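You operate a simulated robot arm through the tools that you are given. There is no shell and no other tool. Be economical: measure what you need, move in short steps, check, and stop when the job is done.

Carry out the task below with a simulated robot arm. There is one attempt and no reset: what you move stays moved.

Task
Fetch the hand brush and set it on the green book. Then press the green button two times. Then shut the third drawer from the top. Then put the yellow rag from the open top of the tool chest on the fourth board from the bottom of the black shelf. Then put one of the filter boxes from the top of the steel bench on the lower shelf of the steel bench. Then take the green nozzle from the top of the steel bench and put it on top of the blue case there. Then press the red stop button three times. Then take the black cap and leave it on the top shelf of the hose rack. Then press the stop button two times. Keep to this order. Set down upright: filter box, green nozzle.
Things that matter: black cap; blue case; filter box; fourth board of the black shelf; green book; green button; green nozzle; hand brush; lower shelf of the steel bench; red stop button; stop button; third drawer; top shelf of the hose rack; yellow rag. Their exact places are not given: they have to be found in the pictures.

It is judged by the outcome, as a careful person would: the job done as asked, and still so three seconds after it is handed in. It fails if anything else is knocked over, pushed out of place, dropped, spilled or broken. Lids that push on must go on centred and level and be pressed home; caps that screw on are set level and turned clockwise until they are tight.

Robot
A 6-joint arm with a fingered hand on a trunk, on a base that drives. Base frame: it is fixed to the floor where the robot stands at the start and does not move with it; the origin is under the middle of the robot, x ahead of it, y to its left, z up; the surface under the hand at the start is at about z = 860. Readings come in mm, degrees, newtons and seconds.
With the tool pointing down near the work surface it reaches from about 180 to 880 mm from the robot's upright axis, wherever it stands. Its first joint turns from -166.0 to 166.0 degrees. Places, roughly: black cap (6x6x4 cm) [-1300, 11200, 900]; blue case [-3750, 9500, 1000]; filter box [-4000, 9250, 1000]; fourth board of the black shelf [-3000, -3600, 1400]; green book [500, 250, 750]; green button [-3600, -700, 400]; green nozzle [-4000, 9250, 1000]; hand brush (15x4x9 cm) [600, -200, 900]; lower shelf of the steel bench [-4200, 9400, 300]; red stop button [-2800, 11000, 700]; stop button [-5000, 6500, 900]; third drawer [-3200, -2900, 600]; top shelf of the hose rack [-700, 11200, 900]; yellow rag (11x10x4 cm) [-3000, -3000, 1200]. Payload 5 kg.
Tool frame: the origin (TCP) lies between the finger pads and is the grasp point; the fingertips stand 36 mm ahead of it; z points along the fingers, y is the line along which they close. Largest opening 120 mm; the body of the gripper starts 42 mm behind the TCP. The gripper is a hand of 4 fingers: y runs from the thumb to the fingers, the wrist lies at [-19, -123, -211] in the tool frame, and closing takes about 1.5 s.
Orientation is that of the tool frame in the base frame, as a unit quaternion [w, x, y, z]. With the fingers straight down and the wrist toward the robot, the tool's x, y and z point along [0, 1, 0], [1, 0, 0] and [0, 0, -1] of the base frame.

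Tools
- The arm moves only by the tool drive_tool. Its arguments are lists of equal length, an entry for each row: "turn": the turn, a rotation vector about the base's x, y, z in degrees, a list of three; "xyz": the shift along the base's x, y, z in mm, a list of three; "hand": the closure, from 0 (fully open) to 1 (shut). In form: {"turn": [[wx, wy, wz], ...], "xyz": [[x, y, z], ...], "hand": [hand, ...]}. A call has 1 to 8 rows; each row shifts and turns the commanded pose from where the row before left it. Rows are played at 5 a second. More than 50 mm and 8.6 degrees between two rows, or a gripper value outside its range, and nothing of the call is played. Where a pose cannot be reached the arm comes as near as it can. A force on the tool above 40 N (or 10 N above the force at the start of the call, whichever is more), or a blocked arm, ends the call early, and 0.2 s more pass. The fingers move at their own pace (about 45 mm/s each) and stop on an object; they squeeze with about 21 N. The grip force told is the motor's: it shows also when the fingers shut on nothing. Time passes only in rows, and 0.2 s behind the last, so rows that do not move let the fingers close. It gives the time, the measured TCP pose, the force on the tool (base axes), the opening and the grip force at its end, in the units of the frame above (readings bear some noise), with the torque about the TCP (base axes, N m) and any sound that the robot's microphone picked up.
- Cameras (640 x 400 px; columns grow to the right, rows downward): "scene" is now at [106.1, 13, 1715]; the picture's right is [0.24, -0.97, 0.00], its down [-0.74, -0.18, -0.65] and it looks along [0.63, 0.15, -0.76] (base axes); focal length 257 px, centre (320, 200). "wrist" rides on the gripper at [73, -101, -142] in the tool frame; the picture's right is [-0.79, 0.29, -0.54], its down [-0.56, -0.70, 0.44] and it looks along [-0.25, 0.65, 0.71] (tool axes); focal length 280 px, centre (320, 200).
- camera(camera): a new picture of that camera. It takes no simulated time.
- move_column(by): slides the trunk up (or, below 0, down) by that many mm; the arm and the scene camera ride with it, the base frame stays. It gives what a move gives, with no picture.
- roll_base(legs): drives the robot by 1 to 6 legs, each [ahead, turn to the left] in mm and degrees, along the robot's own axes; the way and the turn of a leg run together, so that a leg with both is an arc; at most 1500 mm and 180 degrees a leg. The arm and the cameras ride along, it lands a little off, and it stops where it bumps. It gives what a move gives.
- grasp_type(shape): the hand has 4 fingers and takes this shape, open, in about a second: jaw (thumb against the fingers, like two jaws); tri (thumb and two fingers); tip (a fingertip pinch); poke (one finger out to press); point (the index stretched); flat (the hand flat); cup (the hand cupped); fist (a fist). The gripper value then closes the fingers along that shape, each until it touches; the sizes above hold for jaw. It gives what a move gives, with no picture.
- turn_head(pan, tilt): turns the head with the scene camera to pan (to the left, within 86 degrees either way) and tilt (down, from -29 to 69), counted from straight ahead of the robot. It gives what a move gives.
- point_at(camera, pixels): for up to 12 pixels [column, row] of the newest picture of that camera ("zoom" is the newest enlarged one), the place [x, y, z] in the base frame of the surface seen there, good to about 3 mm, but the place of the scene camera against the robot may be out by one fixed shift of up to 12 mm in any direction. It takes no simulated time.
- close_up(camera, box): a new picture of the part [left, top, right, bottom] of that camera's present view, enlarged. It takes no simulated time.
- sign_off(): hands the job in; it is judged then, once.

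Keep the steps short. Do not move on a guess: measure, check each grasp and each placing, and mend mistakes. In all there are 138 turns and 154 pictures (those below and enlarged ones count). Leave the gripper open and the arm clear of the work at the hand-in unless told otherwise, and finish with a single line.

The tools are called after "Call:" by a JSON object that holds its "method" and its "body". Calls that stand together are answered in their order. drive_tool: Moves the arm, as the interface text tells. Its arguments: {"type":"object","properties":{"turn":{"type":"array","items":{"type":"array","items":{"type":"number"}}},"xyz":{"type":"array","items":{"type":"array","items":{"type":"number"}}},"hand":{"type":"array","items":{"type":"number"}}},"required":["turn","xyz","hand"]} The other tools are called the same way: move_column (by) slides the trunk up or down; grasp_type (shape) gives the hand a shape; roll_base (legs) drives the base; turn_head (pan, tilt) turns the head that bears the scene camera; camera (camera) takes a picture; point_at (camera, pixels) gives the place of the surface under pixels of a picture; close_up (camera, box) takes an enlarged picture of a part of a camera's view; sign_off () hands the job in.

At the start:

```text
time_s: 0.0
position: [712.5, 56.7, 1104.4]
tool_rot: [0.0, 0.708, 0.707, 0.0]
ft_force: [0.3, 0.2, 0.4]
moment: [0.03, 0.03, 0.04]
grip_width: 119.5
grasp_force: 0.0
shape: jaw
trunk travel left (down, up): [-725.0, 115.0]
robot x, y, heading: [2.3, 0.5, -0.3]
head pan, tilt: [13.7, 49.6]
```

scene: 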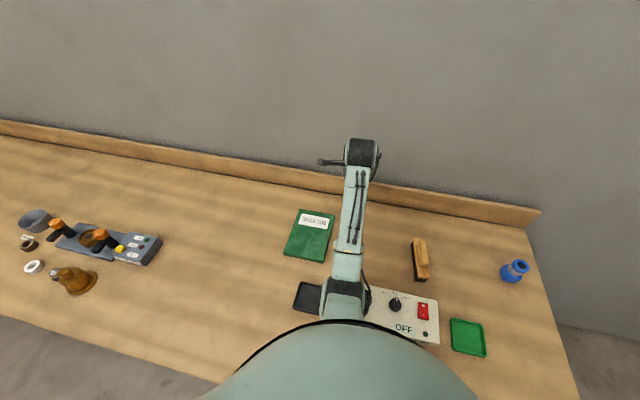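
wrist: 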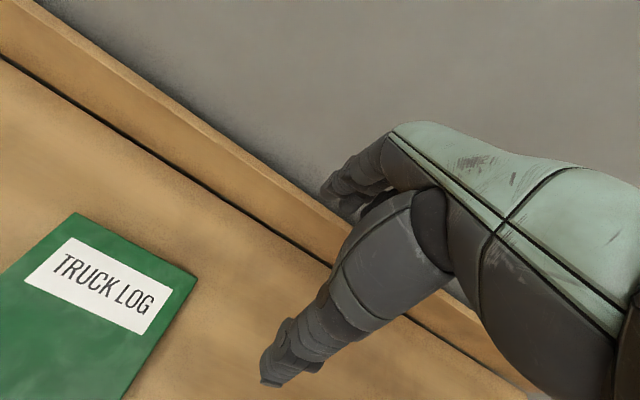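

I see the brush at about (420,260) and the green book at (310,235). I'll measure both.

Call:
{"method": "close_up", "body": {"camera": "scene", "box": [270, 190, 470, 315]}}

Call:
{"method": "point_at", "body": {"camera": "scene", "pixels": [[416, 240], [422, 278], [424, 262], [415, 262], [422, 245], [300, 212], [333, 217], [286, 253], [323, 261], [308, 240], [440, 260], [400, 250]]}}

```text
3.20 times, centred on (370, 252) of scene
```

zoom: 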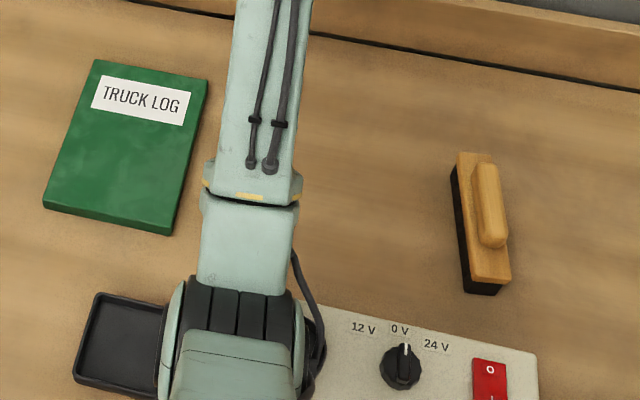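

```text
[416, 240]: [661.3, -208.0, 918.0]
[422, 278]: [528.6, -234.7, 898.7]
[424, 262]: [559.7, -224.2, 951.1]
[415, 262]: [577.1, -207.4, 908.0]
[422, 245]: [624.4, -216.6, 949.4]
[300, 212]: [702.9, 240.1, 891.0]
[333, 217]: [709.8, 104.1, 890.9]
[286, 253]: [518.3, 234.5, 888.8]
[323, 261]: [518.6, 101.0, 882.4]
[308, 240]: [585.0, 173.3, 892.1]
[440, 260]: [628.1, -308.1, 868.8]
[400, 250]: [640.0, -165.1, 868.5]
```

I'll compare wrist and scene readings of the same book corners to find the scene-camera shift, and measure the brush's axis in the zoom.

Call:
{"method": "point_at", "body": {"camera": "wrist", "pixels": [[76, 216], [195, 277], [180, 288], [72, 238], [137, 334], [30, 282], [172, 286], [300, 300]]}}

Call:
{"method": "point_at", "body": {"camera": "zoom", "pixels": [[459, 153], [501, 156], [472, 281], [509, 279], [485, 165], [494, 246], [102, 76], [190, 92], [183, 125], [91, 107], [97, 62], [207, 80]]}}

```text
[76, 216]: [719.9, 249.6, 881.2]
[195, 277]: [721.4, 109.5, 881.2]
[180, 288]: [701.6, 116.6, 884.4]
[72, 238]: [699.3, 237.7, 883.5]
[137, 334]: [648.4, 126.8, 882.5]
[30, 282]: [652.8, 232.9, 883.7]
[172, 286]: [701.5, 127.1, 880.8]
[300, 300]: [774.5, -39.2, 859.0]
```

```text
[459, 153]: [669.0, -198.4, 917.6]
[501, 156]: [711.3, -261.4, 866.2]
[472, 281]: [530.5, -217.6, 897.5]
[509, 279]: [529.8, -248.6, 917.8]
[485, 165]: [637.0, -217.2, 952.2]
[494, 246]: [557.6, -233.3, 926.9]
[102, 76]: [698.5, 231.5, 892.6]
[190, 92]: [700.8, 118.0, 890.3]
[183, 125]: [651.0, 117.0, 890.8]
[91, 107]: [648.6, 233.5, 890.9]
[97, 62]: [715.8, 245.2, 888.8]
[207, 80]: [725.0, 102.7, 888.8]
```

Scene readings are about 8.5 mm too high and about 4 mm too far in −y. True brush centre is about (601,−219) with its axis tilted about 4°, top about 943. I'll move above it and turn the hand across it.

Call:
{"method": "drive_tool", "body": {"turn": [[0, 0, -8.5], [0, 0, -8.5], [0, 0, -8.5], [0, 0, -8.5], [0, 0, -8.5], [0, 0, -8.5], [0, 0, -8.5], [0, 0, -8.5]], "xyz": [[-14, -34.5, -5], [-14, -34.5, -5], [-14, -34.5, -5], [-14, -34.5, -5], [-14, -34.5, -5], [-14, -34.5, -5], [-14, -34.5, -5], [-14, -34.5, -5]], "hand": [0, 0, 0, 0, 0, 0, 0, 0]}}

Call:
{"method": "drive_tool", "body": {"turn": [[0, 0, -8.5], [0, 0, -8.5], [0, 0, -0.9], [0, 0, 0]], "xyz": [[0, 0, -20], [0, 0, -20], [0, 0, -20], [0, 0, 0]], "hand": [0, 0, 0, 0]}}

Call:
{"method": "camera", "body": {"camera": "wrist"}}

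Call:
{"method": "camera", "body": {"camera": "scene"}}

```text
time_s: 1.8
position: [600.0, -220.7, 1064.2]
tool_rot: [0.0, 0.982, 0.19, -0.001]
ft_force: [-0.3, 0.0, 0.0]
moment: [-0.01, 0.0, -0.02]
grip_width: 119.8
grasp_force: 0.0
shape: jaw
trunk travel left (down, up): [-725.0, 115.0]
robot x, y, heading: [-2.4, -3.0, -0.2]
head pan, tilt: [13.7, 49.6]
```

```text
time_s: 2.8
position: [600.4, -219.3, 1004.1]
tool_rot: [0.0, 0.999, 0.035, 0.001]
ft_force: [0.4, 0.0, -0.1]
moment: [-0.01, 0.02, -0.02]
grip_width: 119.8
grasp_force: 0.1
shape: jaw
trunk travel left (down, up): [-725.0, 115.0]
robot x, y, heading: [-1.3, -3.3, -0.1]
head pan, tilt: [13.7, 49.6]
```

```text
150 pictures are left
```

wrist: 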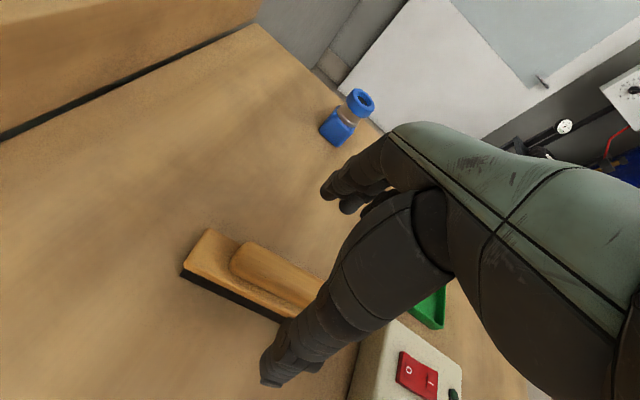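

```text
149 pictures are left
```

scene: 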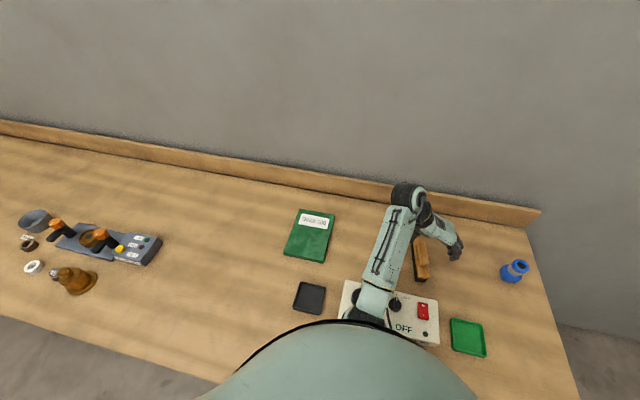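

The hand is above the brush. I'll check the brush with the wrist camera before descending.

Call:
{"method": "point_at", "body": {"camera": "wrist", "pixels": [[210, 231], [183, 268], [242, 246], [232, 268], [284, 315], [200, 400], [300, 300]]}}

```text
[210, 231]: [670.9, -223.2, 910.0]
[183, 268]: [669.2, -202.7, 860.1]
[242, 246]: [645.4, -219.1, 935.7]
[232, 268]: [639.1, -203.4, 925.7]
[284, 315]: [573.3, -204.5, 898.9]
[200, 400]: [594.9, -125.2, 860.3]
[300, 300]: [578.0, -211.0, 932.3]
```

The brush's left edge is at y≈−200 and its centre at about −220, matching the hand. I'll descend 96 mm.

Call:
{"method": "drive_tool", "body": {"turn": [[0, 0, 0], [0, 0, 0], [0, 0, 0], [0, 0, 0]], "xyz": [[0, 0, -35], [0, 0, -30], [0, 0, -20], [0, 0, -10]], "hand": [0, 0, 0, 0]}}

Call:
{"method": "drive_tool", "body": {"turn": [[0, 0, 0], [0, 0, 0], [0, 0, 0], [0, 0, 0], [0, 0, 0], [0, 0, 0], [0, 0, 0], [0, 0, 0]], "xyz": [[0, 0, 0], [0, 0, 0], [0, 0, 0], [0, 0, 0], [0, 0, 0], [0, 0, 0], [0, 0, 0], [0, 0, 0]], "hand": [0.3, 0.6, 1, 1, 1, 1, 1, 1]}}

Call:
{"method": "camera", "body": {"camera": "wrist"}}

```text
time_s: 3.8
position: [601.4, -218.6, 909.1]
tool_rot: [0.0, 0.999, 0.036, -0.001]
ft_force: [-0.1, -0.4, 0.4]
moment: [-0.03, -0.04, 0.0]
grip_width: 119.9
grasp_force: 0.1
shape: jaw
trunk travel left (down, up): [-725.0, 115.0]
robot x, y, heading: [2.0, -1.3, 0.0]
head pan, tilt: [13.7, 49.6]
```

```text
time_s: 5.6
position: [601.0, -219.8, 908.4]
tool_rot: [-0.001, 0.999, 0.036, 0.0]
ft_force: [0.4, -0.2, -0.3]
moment: [-0.02, -0.01, 0.02]
grip_width: 26.8
grasp_force: 21.2
shape: jaw
trunk travel left (down, up): [-725.0, 115.0]
robot x, y, heading: [2.2, -1.1, -0.3]
head pan, tilt: [13.7, 49.6]
```

```text
148 pictures are left
```

wrist: 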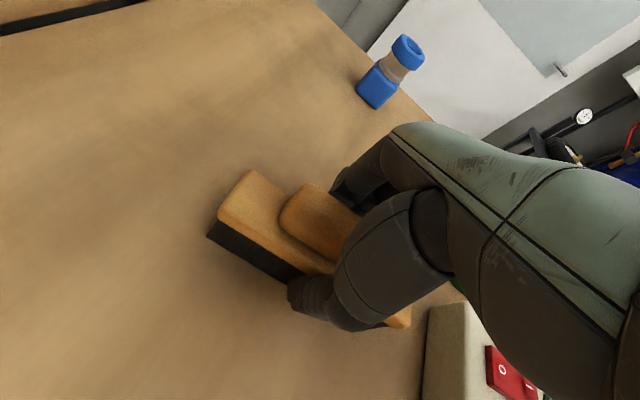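

The grip is holding (21 N, 27 mm). I'll lift and carry it over the book.

Call:
{"method": "drive_tool", "body": {"turn": [[0, 0, 0], [0, 0, 0], [0, 0, 0], [0, 0, 0], [0, 0, 0], [0, 0, 0]], "xyz": [[0, 0, 25], [0, 0, 35], [0, 0, 30], [2, 40, 0], [2, 45, 0], [2, 45, 0]], "hand": [1, 1, 1, 1, 1, 1]}}

Call:
{"method": "drive_tool", "body": {"turn": [[0, 0, 0], [0, 0, 0], [0, 0, 0], [0, 0, 0], [0, 0, 0], [0, 0, 0], [0, 0, 0]], "xyz": [[2, 45, 0], [2, 45, 0], [2, 45, 0], [2, 45, 0], [0, 45, 0], [0, 38, 0], [0, 0, 0]], "hand": [1, 1, 1, 1, 1, 1, 1]}}

Call:
{"method": "camera", "body": {"camera": "scene"}}

Call:
{"method": "camera", "body": {"camera": "wrist"}}

```text
time_s: 7.0
position: [606.9, -87.7, 999.7]
tool_rot: [0.001, 0.999, 0.036, 0.0]
ft_force: [0.0, 0.2, -1.6]
moment: [-0.02, -0.02, -0.01]
grip_width: 27.1
grasp_force: 21.1
shape: jaw
trunk travel left (down, up): [-725.0, 115.0]
robot x, y, heading: [-2.8, -1.7, -0.1]
head pan, tilt: [13.7, 49.6]
```

```text
time_s: 8.6
position: [638.8, 163.3, 963.7]
tool_rot: [-0.001, 0.999, 0.036, 0.0]
ft_force: [0.7, -0.3, -0.6]
moment: [-0.02, 0.0, -0.03]
grip_width: 26.9
grasp_force: 21.5
shape: jaw
out of reach, approached as far as the arm can: row 2, 3, 4, 5
trunk travel left (down, up): [-725.0, 115.0]
robot x, y, heading: [-1.0, 0.6, 0.2]
head pan, tilt: [13.7, 49.6]
```

```text
147 pictures are left
```

scene: 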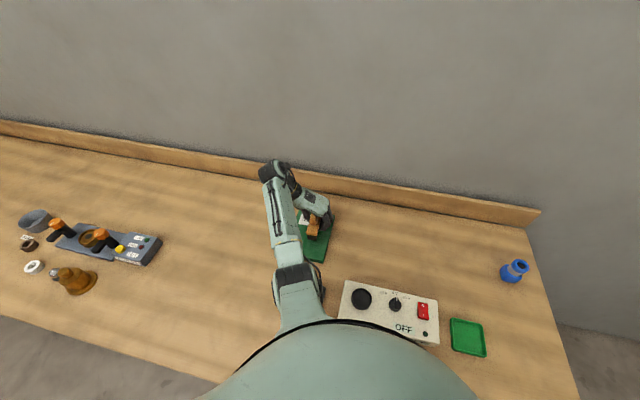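

```text
146 pictures are left
```

wrist: 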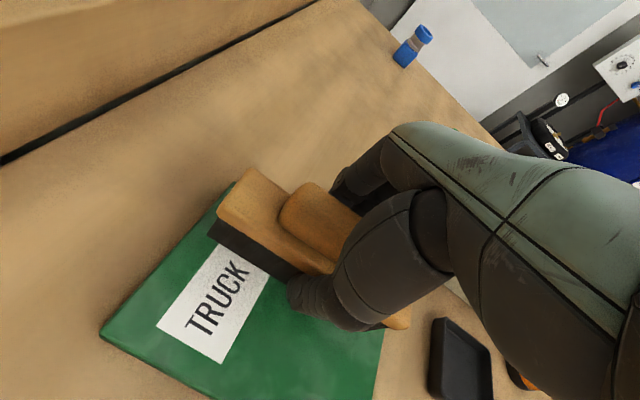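

I'm over the book (brush x 567–711, y 143–183, bottom about 915). I'll step down a bit and check the response.

Call:
{"method": "drive_tool", "body": {"turn": [[0, 0, 0], [0, 0, 0]], "xyz": [[-10, 0, -10], [0, 0, 0]], "hand": [1, 1]}}

```text
time_s: 9.2
position: [629.9, 161.4, 955.3]
tool_rot: [0.0, 0.999, 0.036, 0.0]
ft_force: [-1.4, -0.5, -0.2]
moment: [-0.01, -0.02, 0.0]
grip_width: 26.8
grasp_force: 21.0
shape: jaw
trunk travel left (down, up): [-725.0, 115.0]
robot x, y, heading: [-0.1, -2.1, 0.1]
head pan, tilt: [13.7, 49.6]
```

It follows relative to the measured pose. I'll lower to about 931, watching the force.

Call:
{"method": "drive_tool", "body": {"turn": [[0, 0, 0], [0, 0, 0], [0, 0, 0], [0, 0, 0]], "xyz": [[0, 0, -12], [0, 0, -8], [0, 0, -3], [0, 0, 0]], "hand": [1, 1, 1, 1]}}

Call:
{"method": "close_up", "body": {"camera": "wrist", "box": [100, 120, 420, 400]}}

```text
time_s: 10.2
position: [628.7, 163.3, 932.2]
tool_rot: [-0.001, 0.999, 0.036, 0.0]
ft_force: [0.2, -0.2, -0.9]
moment: [0.02, -0.03, -0.01]
grip_width: 27.0
grasp_force: 20.8
shape: jaw
trunk travel left (down, up): [-725.0, 115.0]
robot x, y, heading: [-0.6, 0.6, -0.1]
head pan, tilt: [13.7, 49.6]
```

```text
1.43 times, centred on (260, 260) of wrist
```

zoom: 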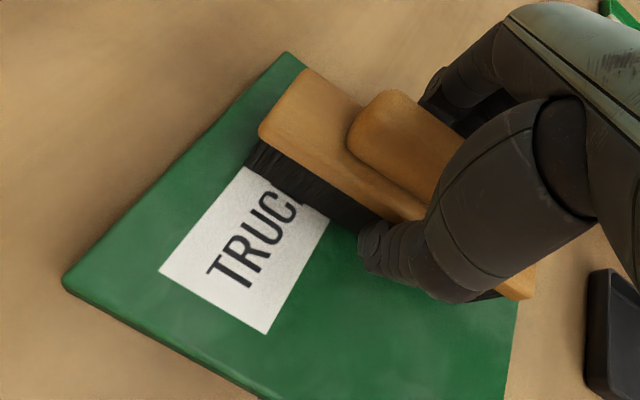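

Nearly touching. Two more small steps, then release.

Call:
{"method": "drive_tool", "body": {"turn": [[0, 0, 0], [0, 0, 0], [0, 0, 0]], "xyz": [[0, 0, -1.5], [0, 0, -1], [0, 0, 0]], "hand": [1, 1, 1]}}

Call:
{"method": "drive_tool", "body": {"turn": [[0, 0, 0], [0, 0, 0], [0, 0, 0], [0, 0, 0], [0, 0, 0], [0, 0, 0], [0, 0, 0], [0, 0, 0]], "xyz": [[0, 0, 0], [0, 0, 0], [0, 0, 0], [0, 0, 0], [0, 0, 0], [0, 0, 0], [0, 0, 0], [0, 0, 0]], "hand": [0.8, 0.6, 0.4, 0.2, 0, 0, 0, 0]}}

Call:
{"method": "drive_tool", "body": {"turn": [[0, 0, 0], [0, 0, 0], [0, 0, 0], [0, 0, 0]], "xyz": [[0, 0, 20], [0, 0, 30], [-10, 0, 35], [-40, 0, 30]], "hand": [0, 0, 0, 0]}}

Call:
{"method": "camera", "body": {"camera": "wrist"}}

```text
time_s: 11.0
position: [629.7, 164.1, 930.2]
tool_rot: [0.0, 0.999, 0.037, 0.001]
ft_force: [0.5, 0.8, 0.3]
moment: [-0.02, -0.04, 0.01]
grip_width: 27.0
grasp_force: 21.2
shape: jaw
trunk travel left (down, up): [-725.0, 115.0]
robot x, y, heading: [1.1, -1.3, 0.0]
head pan, tilt: [13.7, 49.6]
```

```text
time_s: 12.8
position: [628.5, 162.3, 929.8]
tool_rot: [0.0, 0.999, 0.035, 0.0]
ft_force: [0.1, 0.3, -0.4]
moment: [0.0, 0.0, -0.04]
grip_width: 119.5
grasp_force: 0.0
shape: jaw
trunk travel left (down, up): [-725.0, 115.0]
robot x, y, heading: [-1.9, -0.2, -0.1]
head pan, tilt: [13.7, 49.6]
```

```text
time_s: 13.8
position: [650.9, 160.7, 976.8]
tool_rot: [0.0, 0.999, 0.037, 0.001]
ft_force: [-0.1, 0.5, -0.4]
moment: [0.0, -0.05, 0.0]
grip_width: 119.5
grasp_force: 0.1
shape: jaw
out of reach, approached as far as the arm can: row 2, 3, 4
trunk travel left (down, up): [-725.0, 115.0]
robot x, y, heading: [-0.4, 1.1, -0.0]
head pan, tilt: [13.7, 49.6]
```

```text
144 pictures are left
```

wrist: 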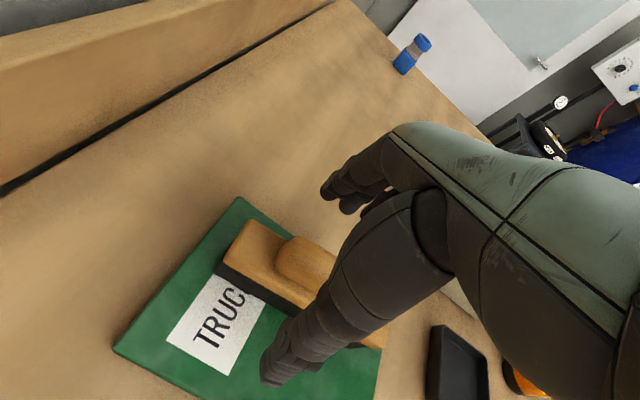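

The brush is upright on the book. I'll raise the column to clear it, then fold the arm in.

Call:
{"method": "move_column", "body": {"by": 110}}

Call:
{"method": "drive_tool", "body": {"turn": [[0, 0, 8.5], [0, 0, 8.5], [0, 0, 8.5], [0, 0, 8.5], [0, 0, 8.5], [0, 0, 8.5], [0, 0, 8.5], [0, 0, 8.5]], "xyz": [[-25, -20, 5], [-25, -20, 5], [-25, -20, 5], [-25, -20, 5], [-25, -20, 5], [-25, -20, 5], [-25, -20, 5], [-25, -20, 5]], "hand": [0, 0, 0, 0, 0, 0, 0, 0]}}

Call:
{"method": "turn_head", "body": {"pan": -86, "tilt": 15}}

Call:
{"method": "camera", "body": {"camera": "scene"}}

Call:
{"method": "turn_head", "body": {"pan": 86, "tilt": 15}}

Call:
{"method": "camera", "body": {"camera": "scene"}}

```text
time_s: 15.2
position: [651.8, 160.7, 1086.2]
tool_rot: [0.0, 0.999, 0.036, 0.0]
ft_force: [0.6, -0.6, 0.3]
moment: [0.04, 0.01, 0.02]
grip_width: 120.0
grasp_force: 0.0
shape: jaw
trunk travel left (down, up): [-835.0, 5.0]
robot x, y, heading: [-1.7, -2.3, 0.1]
head pan, tilt: [13.7, 49.6]
```

```text
time_s: 17.0
position: [450.3, -0.8, 1127.5]
tool_rot: [-0.001, 0.808, 0.59, 0.002]
ft_force: [-0.5, 0.5, -0.8]
moment: [0.02, 0.0, 0.03]
grip_width: 119.6
grasp_force: 0.0
shape: jaw
trunk travel left (down, up): [-835.0, 5.0]
robot x, y, heading: [2.0, 1.8, 0.2]
head pan, tilt: [13.7, 49.6]
```

```text
time_s: 18.8
position: [450.9, 1.0, 1126.6]
tool_rot: [-0.001, 0.809, 0.588, 0.0]
ft_force: [-0.3, 0.6, 0.0]
moment: [0.0, -0.01, 0.01]
grip_width: 119.7
grasp_force: 0.1
shape: jaw
trunk travel left (down, up): [-835.0, 5.0]
robot x, y, heading: [0.7, -3.3, -0.3]
head pan, tilt: [-85.9, 15.0]
```

```text
143 pictures are left
```

scene: 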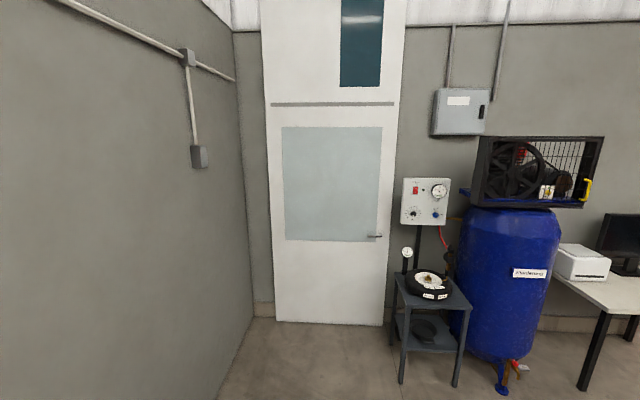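

```text
time_s: 21.4
position: [452.1, 0.4, 1126.9]
tool_rot: [0.0, 0.809, 0.588, 0.0]
ft_force: [-0.6, 0.1, 0.2]
moment: [0.0, 0.02, 0.01]
grip_width: 119.8
grasp_force: 0.0
shape: jaw
trunk travel left (down, up): [-835.0, 5.0]
robot x, y, heading: [1.6, 1.4, -0.2]
head pan, tilt: [85.9, 15.0]
```

```text
142 pictures are left
```

scene: 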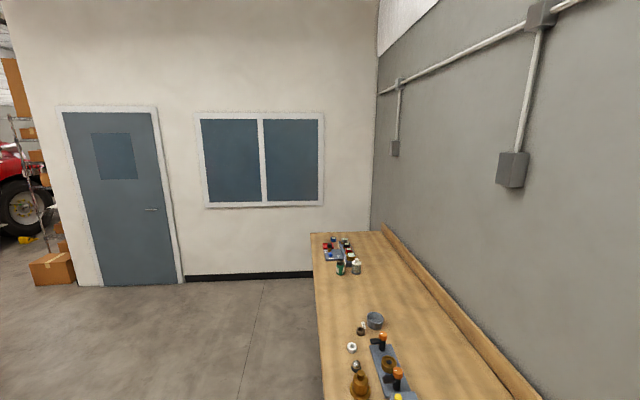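

I'll back away from the bench and turn around to see the rest of the room.

Call:
{"method": "roll_base", "body": {"legs": [[-400, 0], [0, 180]]}}

Call:
{"method": "turn_head", "body": {"pan": 35, "tilt": 15}}

Call:
{"method": "camera", "body": {"camera": "scene"}}

Call:
{"method": "turn_head", "body": {"pan": -30, "tilt": 15}}

Call:
{"method": "camera", "body": {"camera": "scene"}}

```text
time_s: 32.9
position: [-853.1, -6.8, 1127.4]
tool_rot: [0.001, -0.595, 0.803, 0.0]
ft_force: [0.3, 0.0, -0.4]
moment: [-0.01, 0.02, 0.01]
grip_width: 119.6
grasp_force: 0.0
shape: jaw
trunk travel left (down, up): [-835.0, 5.0]
robot x, y, heading: [-400.7, 1.0, -179.3]
head pan, tilt: [85.9, 15.0]
```

```text
time_s: 34.1
position: [-853.5, -7.2, 1126.8]
tool_rot: [0.0, -0.596, 0.803, -0.001]
ft_force: [0.3, 0.5, -0.3]
moment: [0.03, -0.04, 0.0]
grip_width: 119.6
grasp_force: 0.0
shape: jaw
trunk travel left (down, up): [-835.0, 5.0]
robot x, y, heading: [-401.4, 2.7, -178.9]
head pan, tilt: [35.0, 15.0]
```

```text
141 pictures are left
```

scene: 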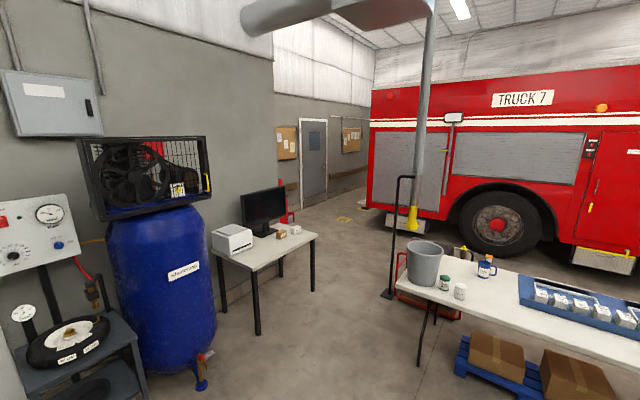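

```text
time_s: 35.5
position: [-852.3, -7.7, 1125.5]
tool_rot: [0.0, -0.595, 0.803, -0.001]
ft_force: [-0.8, -0.4, -0.4]
moment: [0.0, 0.0, 0.0]
grip_width: 119.7
grasp_force: 0.0
shape: jaw
trunk travel left (down, up): [-835.0, 5.0]
robot x, y, heading: [-401.4, 0.5, -178.9]
head pan, tilt: [-30.0, 15.0]
```

```text
140 pictures are left
```

scene: 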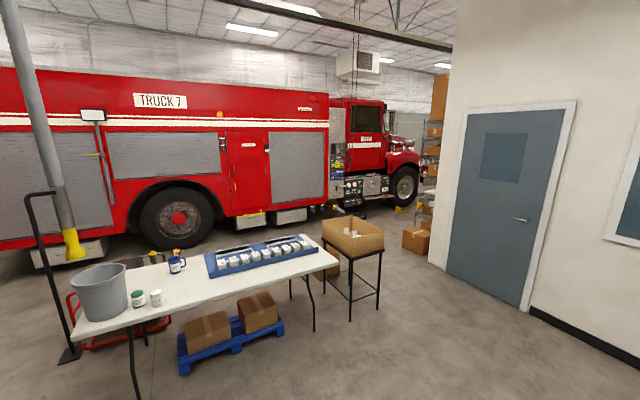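

I'll measure landmarks: table corners, the box stand, truck, bucket and the post.

Call:
{"method": "point_at", "body": {"camera": "scene", "pixels": [[105, 335], [335, 262], [320, 240], [75, 300], [68, 355], [345, 318], [378, 300], [330, 250], [178, 210], [407, 245], [70, 260], [240, 385]]}}

Call:
{"method": "turn_head", "body": {"pan": 5, "tilt": 15}}

Call:
{"method": "camera", "body": {"camera": "scene"}}

```text
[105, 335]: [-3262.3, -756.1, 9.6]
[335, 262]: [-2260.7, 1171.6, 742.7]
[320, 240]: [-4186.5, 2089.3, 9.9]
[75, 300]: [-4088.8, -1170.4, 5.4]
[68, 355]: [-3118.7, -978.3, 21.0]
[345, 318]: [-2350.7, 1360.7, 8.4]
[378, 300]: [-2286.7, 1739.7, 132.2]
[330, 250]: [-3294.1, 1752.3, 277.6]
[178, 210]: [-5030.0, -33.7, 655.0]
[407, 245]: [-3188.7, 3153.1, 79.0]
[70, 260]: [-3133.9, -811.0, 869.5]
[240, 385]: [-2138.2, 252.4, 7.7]
```

```text
time_s: 36.5
position: [-853.8, -6.7, 1126.3]
tool_rot: [0.0, -0.595, 0.803, 0.0]
ft_force: [0.9, 0.0, -0.1]
moment: [0.02, 0.02, 0.03]
grip_width: 119.7
grasp_force: 0.1
shape: jaw
trunk travel left (down, up): [-835.0, 5.0]
robot x, y, heading: [-401.0, -3.2, -178.9]
head pan, tilt: [5.0, 15.0]
```

```text
139 pictures are left
```

scene: 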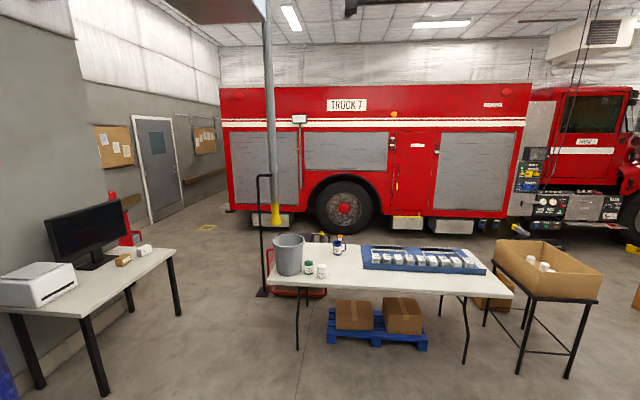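

The red-framed unit behind the table is about where the green button should be. I'll zoom in.

Call:
{"method": "close_up", "body": {"camera": "scene", "box": [230, 160, 390, 310]}}

Call:
{"method": "point_at", "body": {"camera": "scene", "pixels": [[275, 250], [268, 285], [510, 292], [272, 255], [490, 268], [107, 395], [180, 315], [260, 290], [480, 325], [568, 376], [320, 290], [205, 228]]}}

```text
2.67 times, centred on (310, 235) of scene
```

zoom: 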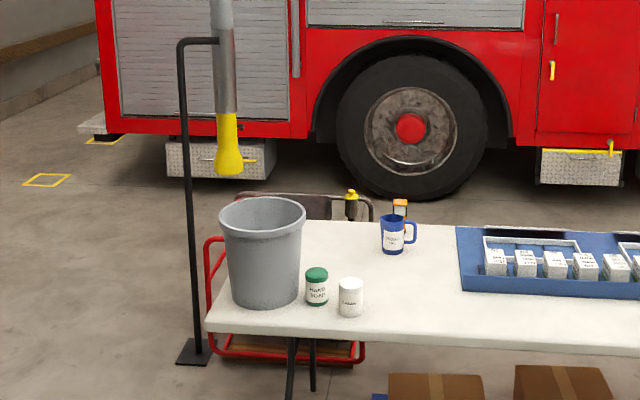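

```text
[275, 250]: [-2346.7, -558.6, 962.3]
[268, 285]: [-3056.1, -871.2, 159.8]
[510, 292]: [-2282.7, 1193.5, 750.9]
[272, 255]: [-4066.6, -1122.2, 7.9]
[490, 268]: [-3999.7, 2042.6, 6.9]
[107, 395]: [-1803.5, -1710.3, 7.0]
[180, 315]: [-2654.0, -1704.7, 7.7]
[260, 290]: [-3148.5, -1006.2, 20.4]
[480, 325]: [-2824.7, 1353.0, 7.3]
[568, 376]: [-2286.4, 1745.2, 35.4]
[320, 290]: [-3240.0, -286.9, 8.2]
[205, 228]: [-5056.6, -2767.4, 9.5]
```

The path is the gap between the desk (y<−1700) and the post/table end (y>−1080). I'll drive to about (−2000,−1330) and look.

Call:
{"method": "roll_base", "body": {"legs": [[0, 39], [1050, 0], [1040, 0], [0, -38]]}}

Call:
{"method": "turn_head", "body": {"pan": -25, "tilt": 30}}

Call:
{"method": "camera", "body": {"camera": "scene"}}

Call:
{"method": "turn_head", "body": {"pan": 40, "tilt": 20}}

Call:
{"method": "camera", "body": {"camera": "scene"}}

```text
time_s: 52.1
position: [-2476.3, -1328.6, 1125.8]
tool_rot: [0.0, -0.593, 0.805, 0.0]
ft_force: [0.8, -0.7, -0.2]
moment: [-0.01, 0.01, 0.0]
grip_width: 119.7
grasp_force: 0.0
shape: jaw
trunk travel left (down, up): [-835.0, 5.0]
robot x, y, heading: [-2025.4, -1323.2, -179.3]
head pan, tilt: [5.0, 15.0]
```

```text
time_s: 53.1
position: [-2476.2, -1327.5, 1124.9]
tool_rot: [0.0, -0.593, 0.805, 0.0]
ft_force: [-0.5, 0.1, -0.2]
moment: [0.01, -0.04, 0.03]
grip_width: 119.6
grasp_force: 0.2
shape: jaw
trunk travel left (down, up): [-835.0, 5.0]
robot x, y, heading: [-2025.7, -1324.3, -179.0]
head pan, tilt: [-25.0, 30.0]
```

```text
137 pictures are left
```

scene: 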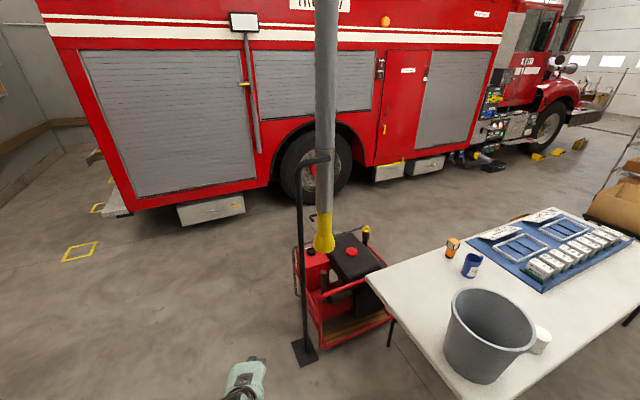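

```text
time_s: 54.5
position: [-2477.7, -1328.7, 1125.4]
tool_rot: [-0.001, -0.593, 0.805, 0.0]
ft_force: [0.0, -1.1, 0.1]
moment: [0.0, 0.0, -0.01]
grip_width: 119.8
grasp_force: 0.0
shape: jaw
trunk travel left (down, up): [-835.0, 5.0]
robot x, y, heading: [-2027.0, -1322.0, -179.2]
head pan, tilt: [40.0, 20.0]
```

```text
136 pictures are left
```

scene: 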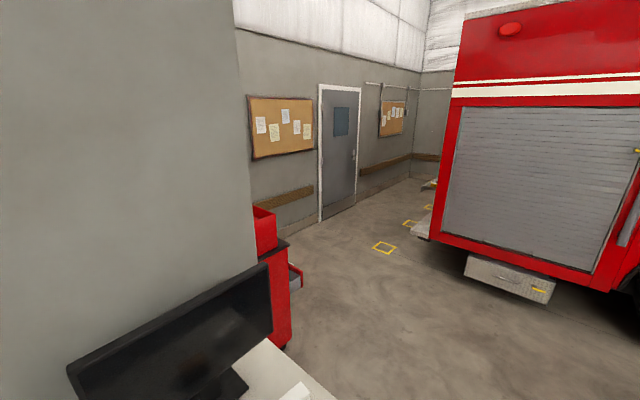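

The cart is behind the post. I'll drive past the post to about x=−3700 and look toward the cart from its far side.

Call:
{"method": "roll_base", "body": {"legs": [[850, 5], [850, -5]]}}

Call:
{"method": "turn_head", "body": {"pan": -80, "tilt": 45}}

Call:
{"method": "camera", "body": {"camera": "scene"}}

Call:
{"method": "turn_head", "body": {"pan": 80, "tilt": 20}}

Call:
{"method": "camera", "body": {"camera": "scene"}}

```text
time_s: 63.9
position: [-4176.5, -1417.6, 1126.1]
tool_rot: [0.001, -0.591, 0.807, 0.0]
ft_force: [-0.2, -0.9, -0.2]
moment: [-0.03, -0.02, 0.01]
grip_width: 119.7
grasp_force: 0.0
shape: jaw
trunk travel left (down, up): [-835.0, 5.0]
robot x, y, heading: [-3720.5, -1415.4, -179.5]
head pan, tilt: [40.0, 20.0]
```

```text
time_s: 65.9
position: [-4175.4, -1417.3, 1126.3]
tool_rot: [0.0, -0.591, 0.807, 0.0]
ft_force: [-0.9, 0.5, -0.4]
moment: [0.03, -0.01, 0.02]
grip_width: 119.7
grasp_force: 0.0
shape: jaw
trunk travel left (down, up): [-835.0, 5.0]
robot x, y, heading: [-3727.5, -1413.8, -179.7]
head pan, tilt: [-80.0, 45.0]
```

```text
135 pictures are left
```

scene: 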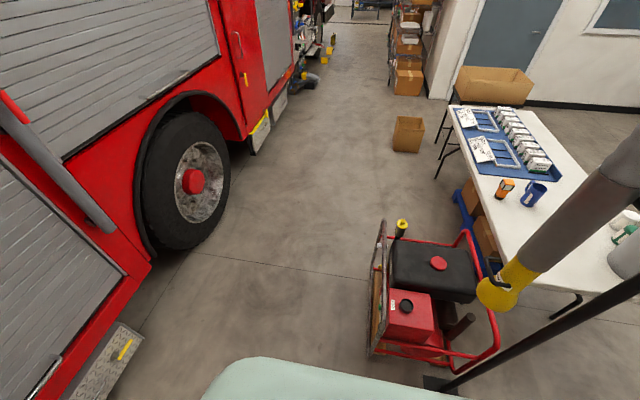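

```text
time_s: 68.4
position: [-4175.3, -1416.1, 1127.2]
tool_rot: [0.0, -0.591, 0.807, 0.0]
ft_force: [0.5, 0.2, -0.2]
moment: [-0.02, 0.0, 0.02]
grip_width: 119.8
grasp_force: 0.1
shape: jaw
trunk travel left (down, up): [-835.0, 5.0]
robot x, y, heading: [-3724.6, -1416.3, -179.6]
head pan, tilt: [80.0, 20.0]
```

```text
134 pictures are left
```

scene: 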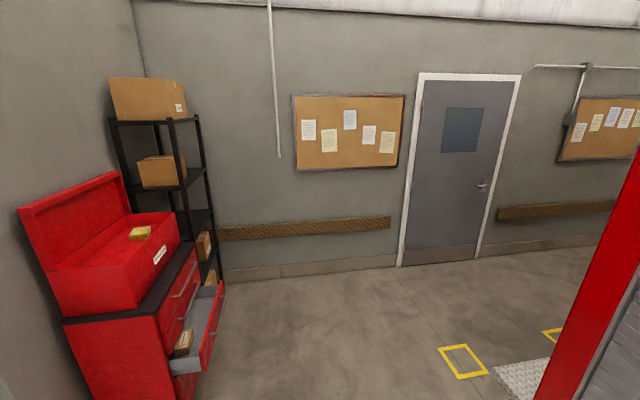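

The generator's panel faces −x (toward the truck). I'll advance a bit, turn to heading +y and measure the space.

Call:
{"method": "roll_base", "body": {"legs": [[300, 0], [0, -90]]}}

Call:
{"method": "turn_head", "body": {"pan": -20, "tilt": 45}}

Call:
{"method": "camera", "body": {"camera": "scene"}}

```text
time_s: 75.1
position: [-4024.5, -964.8, 1126.0]
tool_rot: [0.0, 0.155, 0.988, 0.0]
ft_force: [-0.7, -0.6, -0.7]
moment: [0.03, 0.02, 0.03]
grip_width: 119.5
grasp_force: 0.0
shape: jaw
trunk travel left (down, up): [-835.0, 5.0]
robot x, y, heading: [-4021.7, -1417.6, 90.0]
head pan, tilt: [80.0, 20.0]
```

```text
time_s: 76.9
position: [-4024.4, -963.9, 1126.4]
tool_rot: [0.0, 0.155, 0.988, -0.001]
ft_force: [0.3, 0.0, -0.2]
moment: [-0.01, 0.05, -0.03]
grip_width: 119.7
grasp_force: 0.1
shape: jaw
trunk travel left (down, up): [-835.0, 5.0]
robot x, y, heading: [-4023.7, -1415.8, 90.2]
head pan, tilt: [-20.0, 45.0]
```

```text
133 pictures are left
```

scene: 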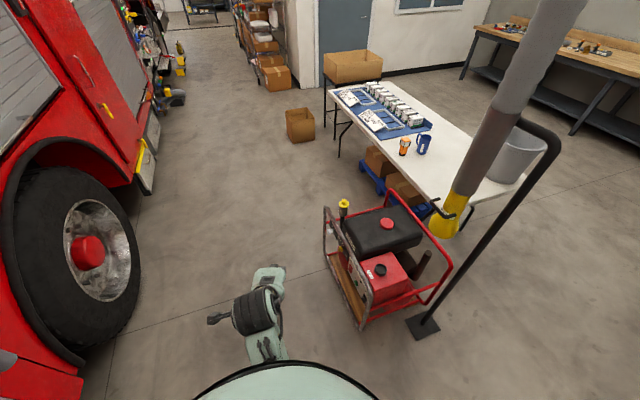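

Call:
{"method": "point_at", "body": {"camera": "scene", "pixels": [[360, 326], [330, 255], [362, 290], [332, 225], [352, 270], [100, 255], [88, 325], [150, 190], [343, 203], [372, 270], [130, 300], [424, 325]]}}

Call:
{"method": "close_up", "body": {"camera": "scene", "box": [310, 190, 460, 340]}}

```text
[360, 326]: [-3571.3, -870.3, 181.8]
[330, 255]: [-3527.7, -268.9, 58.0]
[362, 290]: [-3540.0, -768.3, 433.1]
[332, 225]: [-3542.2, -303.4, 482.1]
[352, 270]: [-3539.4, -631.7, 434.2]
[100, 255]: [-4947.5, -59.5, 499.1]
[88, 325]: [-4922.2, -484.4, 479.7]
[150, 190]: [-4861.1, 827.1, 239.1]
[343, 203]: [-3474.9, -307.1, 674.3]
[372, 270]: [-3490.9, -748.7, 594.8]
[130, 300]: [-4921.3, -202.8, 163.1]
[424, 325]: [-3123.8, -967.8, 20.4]
```

```text
2.67 times, centred on (385, 265) of scene
```

zoom: 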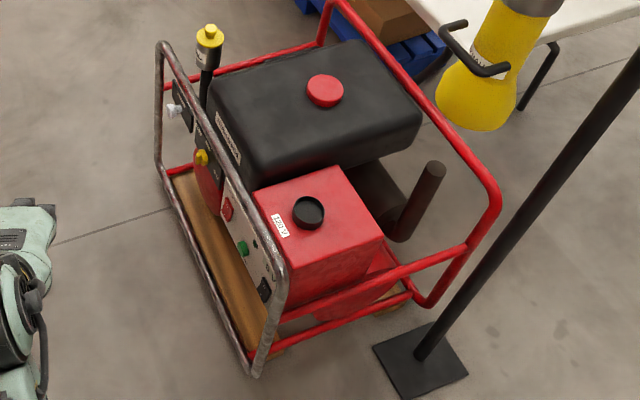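

The green button is on the −x panel behind a grey hoop. I'll go to about (−4250,−700) between truck and generator, facing +x.

Call:
{"method": "roll_base", "body": {"legs": [[0, 18], [740, 0], [0, -108]]}}

Call:
{"method": "turn_head", "body": {"pan": 0, "tilt": 55}}

Call:
{"method": "camera", "body": {"camera": "scene"}}

```text
time_s: 87.8
position: [-3795.3, -710.1, 1126.9]
tool_rot: [0.0, 0.807, 0.59, -0.001]
ft_force: [0.8, -0.3, 1.3]
moment: [0.0, -0.01, 0.05]
grip_width: 119.9
grasp_force: 0.1
shape: jaw
trunk travel left (down, up): [-835.0, 5.0]
robot x, y, heading: [-4246.4, -713.6, -0.1]
head pan, tilt: [-20.0, 45.0]
```

```text
time_s: 88.6
position: [-3796.4, -709.3, 1126.1]
tool_rot: [0.0, 0.807, 0.591, 0.0]
ft_force: [-0.2, -0.6, -0.8]
moment: [0.01, 0.0, -0.01]
grip_width: 119.7
grasp_force: 0.1
shape: jaw
trunk travel left (down, up): [-835.0, 5.0]
robot x, y, heading: [-4244.0, -713.8, 0.4]
head pan, tilt: [0.0, 55.0]
```

```text
131 pictures are left
```

scene: 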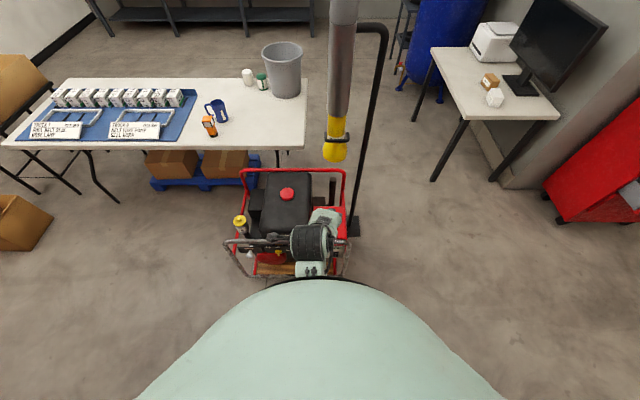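

The body hides the panel. I'll move the arm to the left and lower the column 600 so the scene camera sees it.

Call:
{"method": "drive_tool", "body": {"turn": [[0, 0, 0], [0, 0, 0], [0, 0, 0], [0, 0, 0], [0, 0, 0], [0, 0, 0], [0, 0, 0]], "xyz": [[-10, 45, 0], [-10, 45, 0], [-10, 45, 0], [-10, 45, 0], [-10, 45, 0], [-10, 45, 0], [-10, 45, 0]], "hand": [0, 0, 0, 0, 0, 0, 0]}}

Call:
{"method": "move_column", "body": {"by": -600}}

Call:
{"method": "camera", "body": {"camera": "scene"}}

```text
time_s: 90.2
position: [-3867.7, -392.4, 1125.2]
tool_rot: [0.001, 0.807, 0.591, 0.0]
ft_force: [-0.2, 0.4, -0.7]
moment: [0.0, -0.02, 0.0]
grip_width: 119.9
grasp_force: 0.1
shape: jaw
trunk travel left (down, up): [-835.0, 5.0]
robot x, y, heading: [-4249.8, -713.9, 0.4]
head pan, tilt: [0.0, 55.0]
```

```text
refused: -600 is not a number from -400 to 400
```

```text
130 pictures are left
```

scene: 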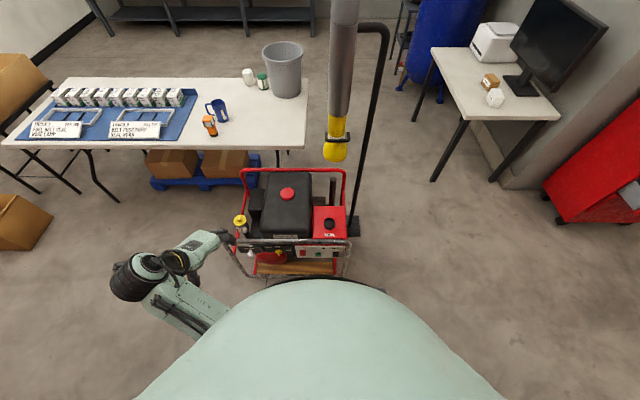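

Call:
{"method": "move_column", "body": {"by": -400}}

Call:
{"method": "turn_head", "body": {"pan": 0, "tilt": 50}}

Call:
{"method": "camera", "body": {"camera": "scene"}}

Call:
{"method": "close_up", "body": {"camera": "scene", "box": [220, 160, 380, 260]}}

```text
time_s: 94.0
position: [-3866.4, -395.7, 726.4]
tool_rot: [0.0, 0.807, 0.591, 0.0]
ft_force: [-0.7, 0.2, 0.2]
moment: [-0.01, -0.02, -0.01]
grip_width: 119.9
grasp_force: 0.1
shape: jaw
trunk travel left (down, up): [-435.0, 405.0]
robot x, y, heading: [-4245.7, -708.6, 0.2]
head pan, tilt: [0.0, 55.0]
```

```text
time_s: 94.7
position: [-3865.8, -396.1, 725.6]
tool_rot: [0.0, 0.807, 0.591, 0.0]
ft_force: [-0.1, -0.5, -0.5]
moment: [-0.01, -0.02, -0.01]
grip_width: 119.9
grasp_force: 0.1
shape: jaw
trunk travel left (down, up): [-435.0, 405.0]
robot x, y, heading: [-4248.1, -709.9, 0.2]
head pan, tilt: [0.0, 50.0]
```

```text
129 pictures are left
```

scene: 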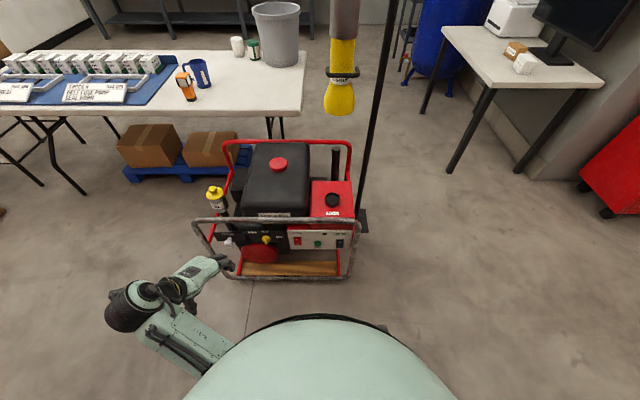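

```text
4.00 times, centred on (300, 210) of scene
```

zoom: 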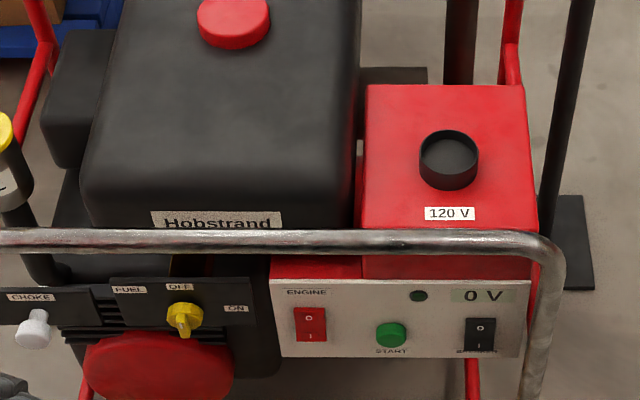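

The green START button is at zoom (391,333). I'll measure it, the panel and the hoop.

Call:
{"method": "point_at", "body": {"camera": "zoom", "pixels": [[391, 330], [391, 338], [391, 360], [345, 340], [440, 320], [330, 240], [450, 242], [410, 236], [552, 300], [310, 320], [480, 335]]}}

Call:
{"method": "grasp_type", "body": {"shape": "poke"}}

Call:
{"method": "camera", "body": {"camera": "wrist"}}

```text
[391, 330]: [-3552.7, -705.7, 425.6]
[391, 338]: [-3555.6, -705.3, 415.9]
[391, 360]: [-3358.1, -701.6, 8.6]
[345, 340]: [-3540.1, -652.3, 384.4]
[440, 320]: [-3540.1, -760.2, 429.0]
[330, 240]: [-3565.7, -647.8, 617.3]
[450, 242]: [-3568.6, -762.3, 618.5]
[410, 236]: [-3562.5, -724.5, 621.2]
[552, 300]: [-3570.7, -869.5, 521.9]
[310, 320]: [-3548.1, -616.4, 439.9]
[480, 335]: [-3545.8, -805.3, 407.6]
```

```text
time_s: 95.6
position: [-3866.3, -395.3, 725.5]
tool_rot: [0.001, 0.807, 0.591, 0.0]
ft_force: [0.2, -1.2, -0.4]
moment: [0.03, -0.01, -0.05]
grip_width: 0.3
grasp_force: 0.0
shape: poke
trunk travel left (down, up): [-435.0, 405.0]
robot x, y, heading: [-4249.5, -711.3, 0.0]
head pan, tilt: [0.0, 50.0]
```

```text
127 pictures are left
```

wrist: 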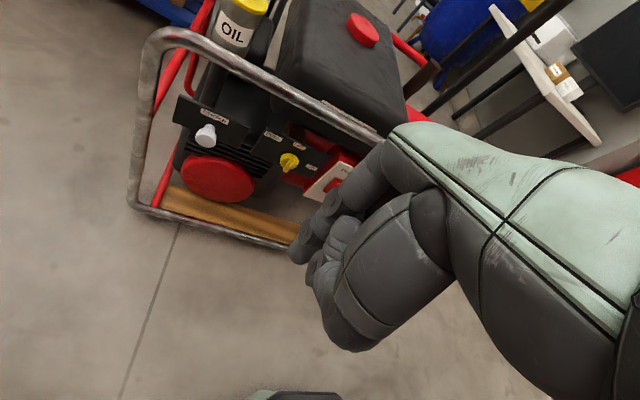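

I'll zoom in on the poke hand shape to find the pressing fingertip relative to the TCP.

Call:
{"method": "close_up", "body": {"camera": "wrist", "box": [260, 120, 460, 360]}}

Call:
{"method": "point_at", "body": {"camera": "wrist", "pixels": [[300, 240], [296, 252], [320, 222], [330, 205], [345, 230], [315, 262], [312, 270], [330, 290], [385, 155], [340, 345]]}}

```text
1.67 times, centred on (360, 240) of wrist
```

zoom: 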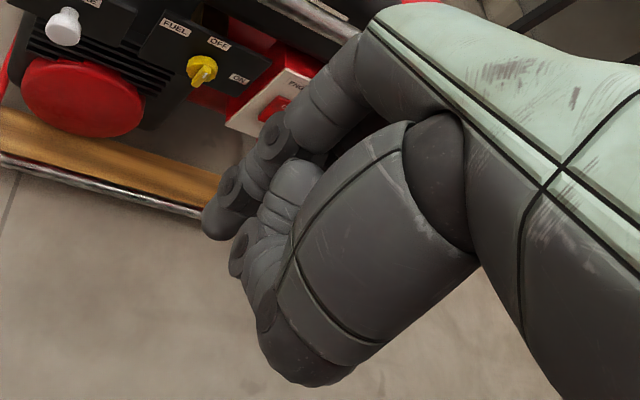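

```text
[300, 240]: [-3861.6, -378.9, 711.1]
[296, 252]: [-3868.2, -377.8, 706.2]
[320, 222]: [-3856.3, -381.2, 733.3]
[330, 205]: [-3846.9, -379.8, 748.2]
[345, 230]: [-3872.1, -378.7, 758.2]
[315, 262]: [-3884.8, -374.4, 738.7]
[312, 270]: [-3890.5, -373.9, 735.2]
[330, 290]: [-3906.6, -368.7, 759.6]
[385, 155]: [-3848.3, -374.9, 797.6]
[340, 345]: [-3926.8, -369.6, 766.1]
```

Button true position is about (−3552,−701,413), facing −x. I'll lower the column, yaw the hand, then pitch it so the finger points at +x with the wrist to the left.

Call:
{"method": "move_column", "body": {"by": -250}}

Call:
{"method": "drive_tool", "body": {"turn": [[0, 0, -8.5], [0, 0, -8.5], [0, 0, -8.5], [0, 0, -8.5], [0, 0, -8.5], [0, 0, -8.5], [0, 0, -8.5], [0, 0, -8.5]], "xyz": [[0, -37, 0], [0, -37, 0], [0, -37, 0], [0, -37, 0], [0, -37, 0], [0, -37, 0], [0, -37, 0], [0, -37, 0]], "hand": [0, 0, 0, 0, 0, 0, 0, 0]}}

Call:
{"method": "drive_tool", "body": {"turn": [[0, 0, -4.4], [0, -8.5, 0], [0, -8.5, 0], [0, -8.5, 0], [0, -8.5, 0], [0, -8.5, 0]], "xyz": [[0, 0, 0], [10, 0, 0], [10, 0, 0], [10, 0, 0], [10, 0, 0], [10, 0, 0]], "hand": [0, 0, 0, 0, 0, 0]}}

Call:
{"method": "drive_tool", "body": {"turn": [[0, -8.5, 0], [0, -8.5, 0], [0, -8.5, 0], [0, -8.5, 0], [0, -8.5, 0], [0, -5, 0], [0, 0, 0]], "xyz": [[18, 0, -10], [18, 0, -10], [18, 0, -10], [18, 0, -10], [18, 0, -10], [18, 0, -10], [0, 0, 0]], "hand": [0, 0, 0, 0, 0, 0, 0]}}

Call:
{"method": "camera", "body": {"camera": "wrist"}}

Call:
{"method": "camera", "body": {"camera": "scene"}}

```text
time_s: 98.2
position: [-3865.6, -395.4, 475.3]
tool_rot: [0.0, 0.807, 0.591, 0.0]
ft_force: [-0.2, -0.4, 0.8]
moment: [0.0, -0.01, 0.02]
grip_width: 0.0
grasp_force: 0.1
shape: poke
trunk travel left (down, up): [-185.0, 655.0]
robot x, y, heading: [-4248.0, -712.9, 0.2]
head pan, tilt: [0.0, 50.0]
```

```text
time_s: 100.0
position: [-3816.8, -734.6, 381.6]
tool_rot: [-0.001, 0.999, 0.039, 0.001]
ft_force: [-0.3, -0.7, 0.0]
moment: [0.0, -0.01, -0.01]
grip_width: 0.1
grasp_force: 0.0
shape: poke
out of reach, approached as far as the arm can: row 1, 2, 3, 4, 5, 6, 7, 8
trunk travel left (down, up): [-185.0, 655.0]
robot x, y, heading: [-4249.1, -716.7, 0.1]
head pan, tilt: [0.0, 50.0]
```

```text
time_s: 101.4
position: [-3764.5, -743.8, 371.2]
tool_rot: [0.0, 0.931, -0.001, 0.364]
ft_force: [0.1, -0.3, 0.1]
moment: [0.0, 0.03, 0.01]
grip_width: 0.2
grasp_force: 0.1
shape: poke
out of reach, approached as far as the arm can: row 1
trunk travel left (down, up): [-185.0, 655.0]
robot x, y, heading: [-4251.0, -710.6, 0.2]
head pan, tilt: [0.0, 50.0]
```

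```text
time_s: 103.0
position: [-3655.6, -759.9, 442.4]
tool_rot: [-0.003, 0.751, -0.001, 0.66]
ft_force: [0.1, -0.3, 0.2]
moment: [-0.03, -0.03, 0.04]
grip_width: 0.1
grasp_force: 0.1
shape: poke
out of reach, approached as far as the arm can: row 4, 5, 6
trunk travel left (down, up): [-185.0, 655.0]
robot x, y, heading: [-4247.5, -711.2, 0.2]
head pan, tilt: [0.0, 50.0]
```

```text
125 pictures are left
```

wrist: 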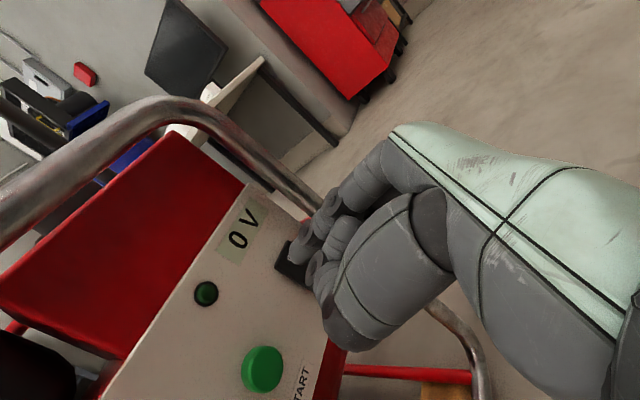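

```text
124 pictures are left
```

scene: 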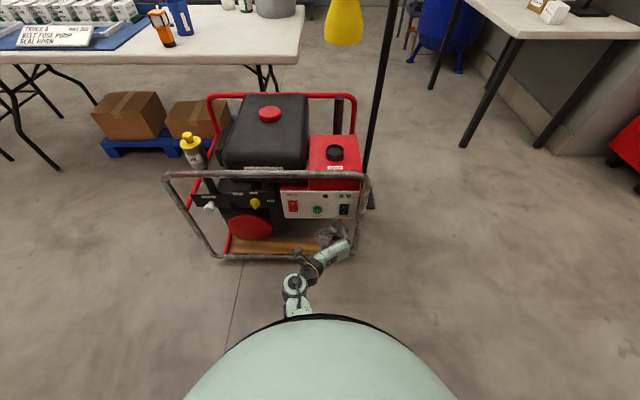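

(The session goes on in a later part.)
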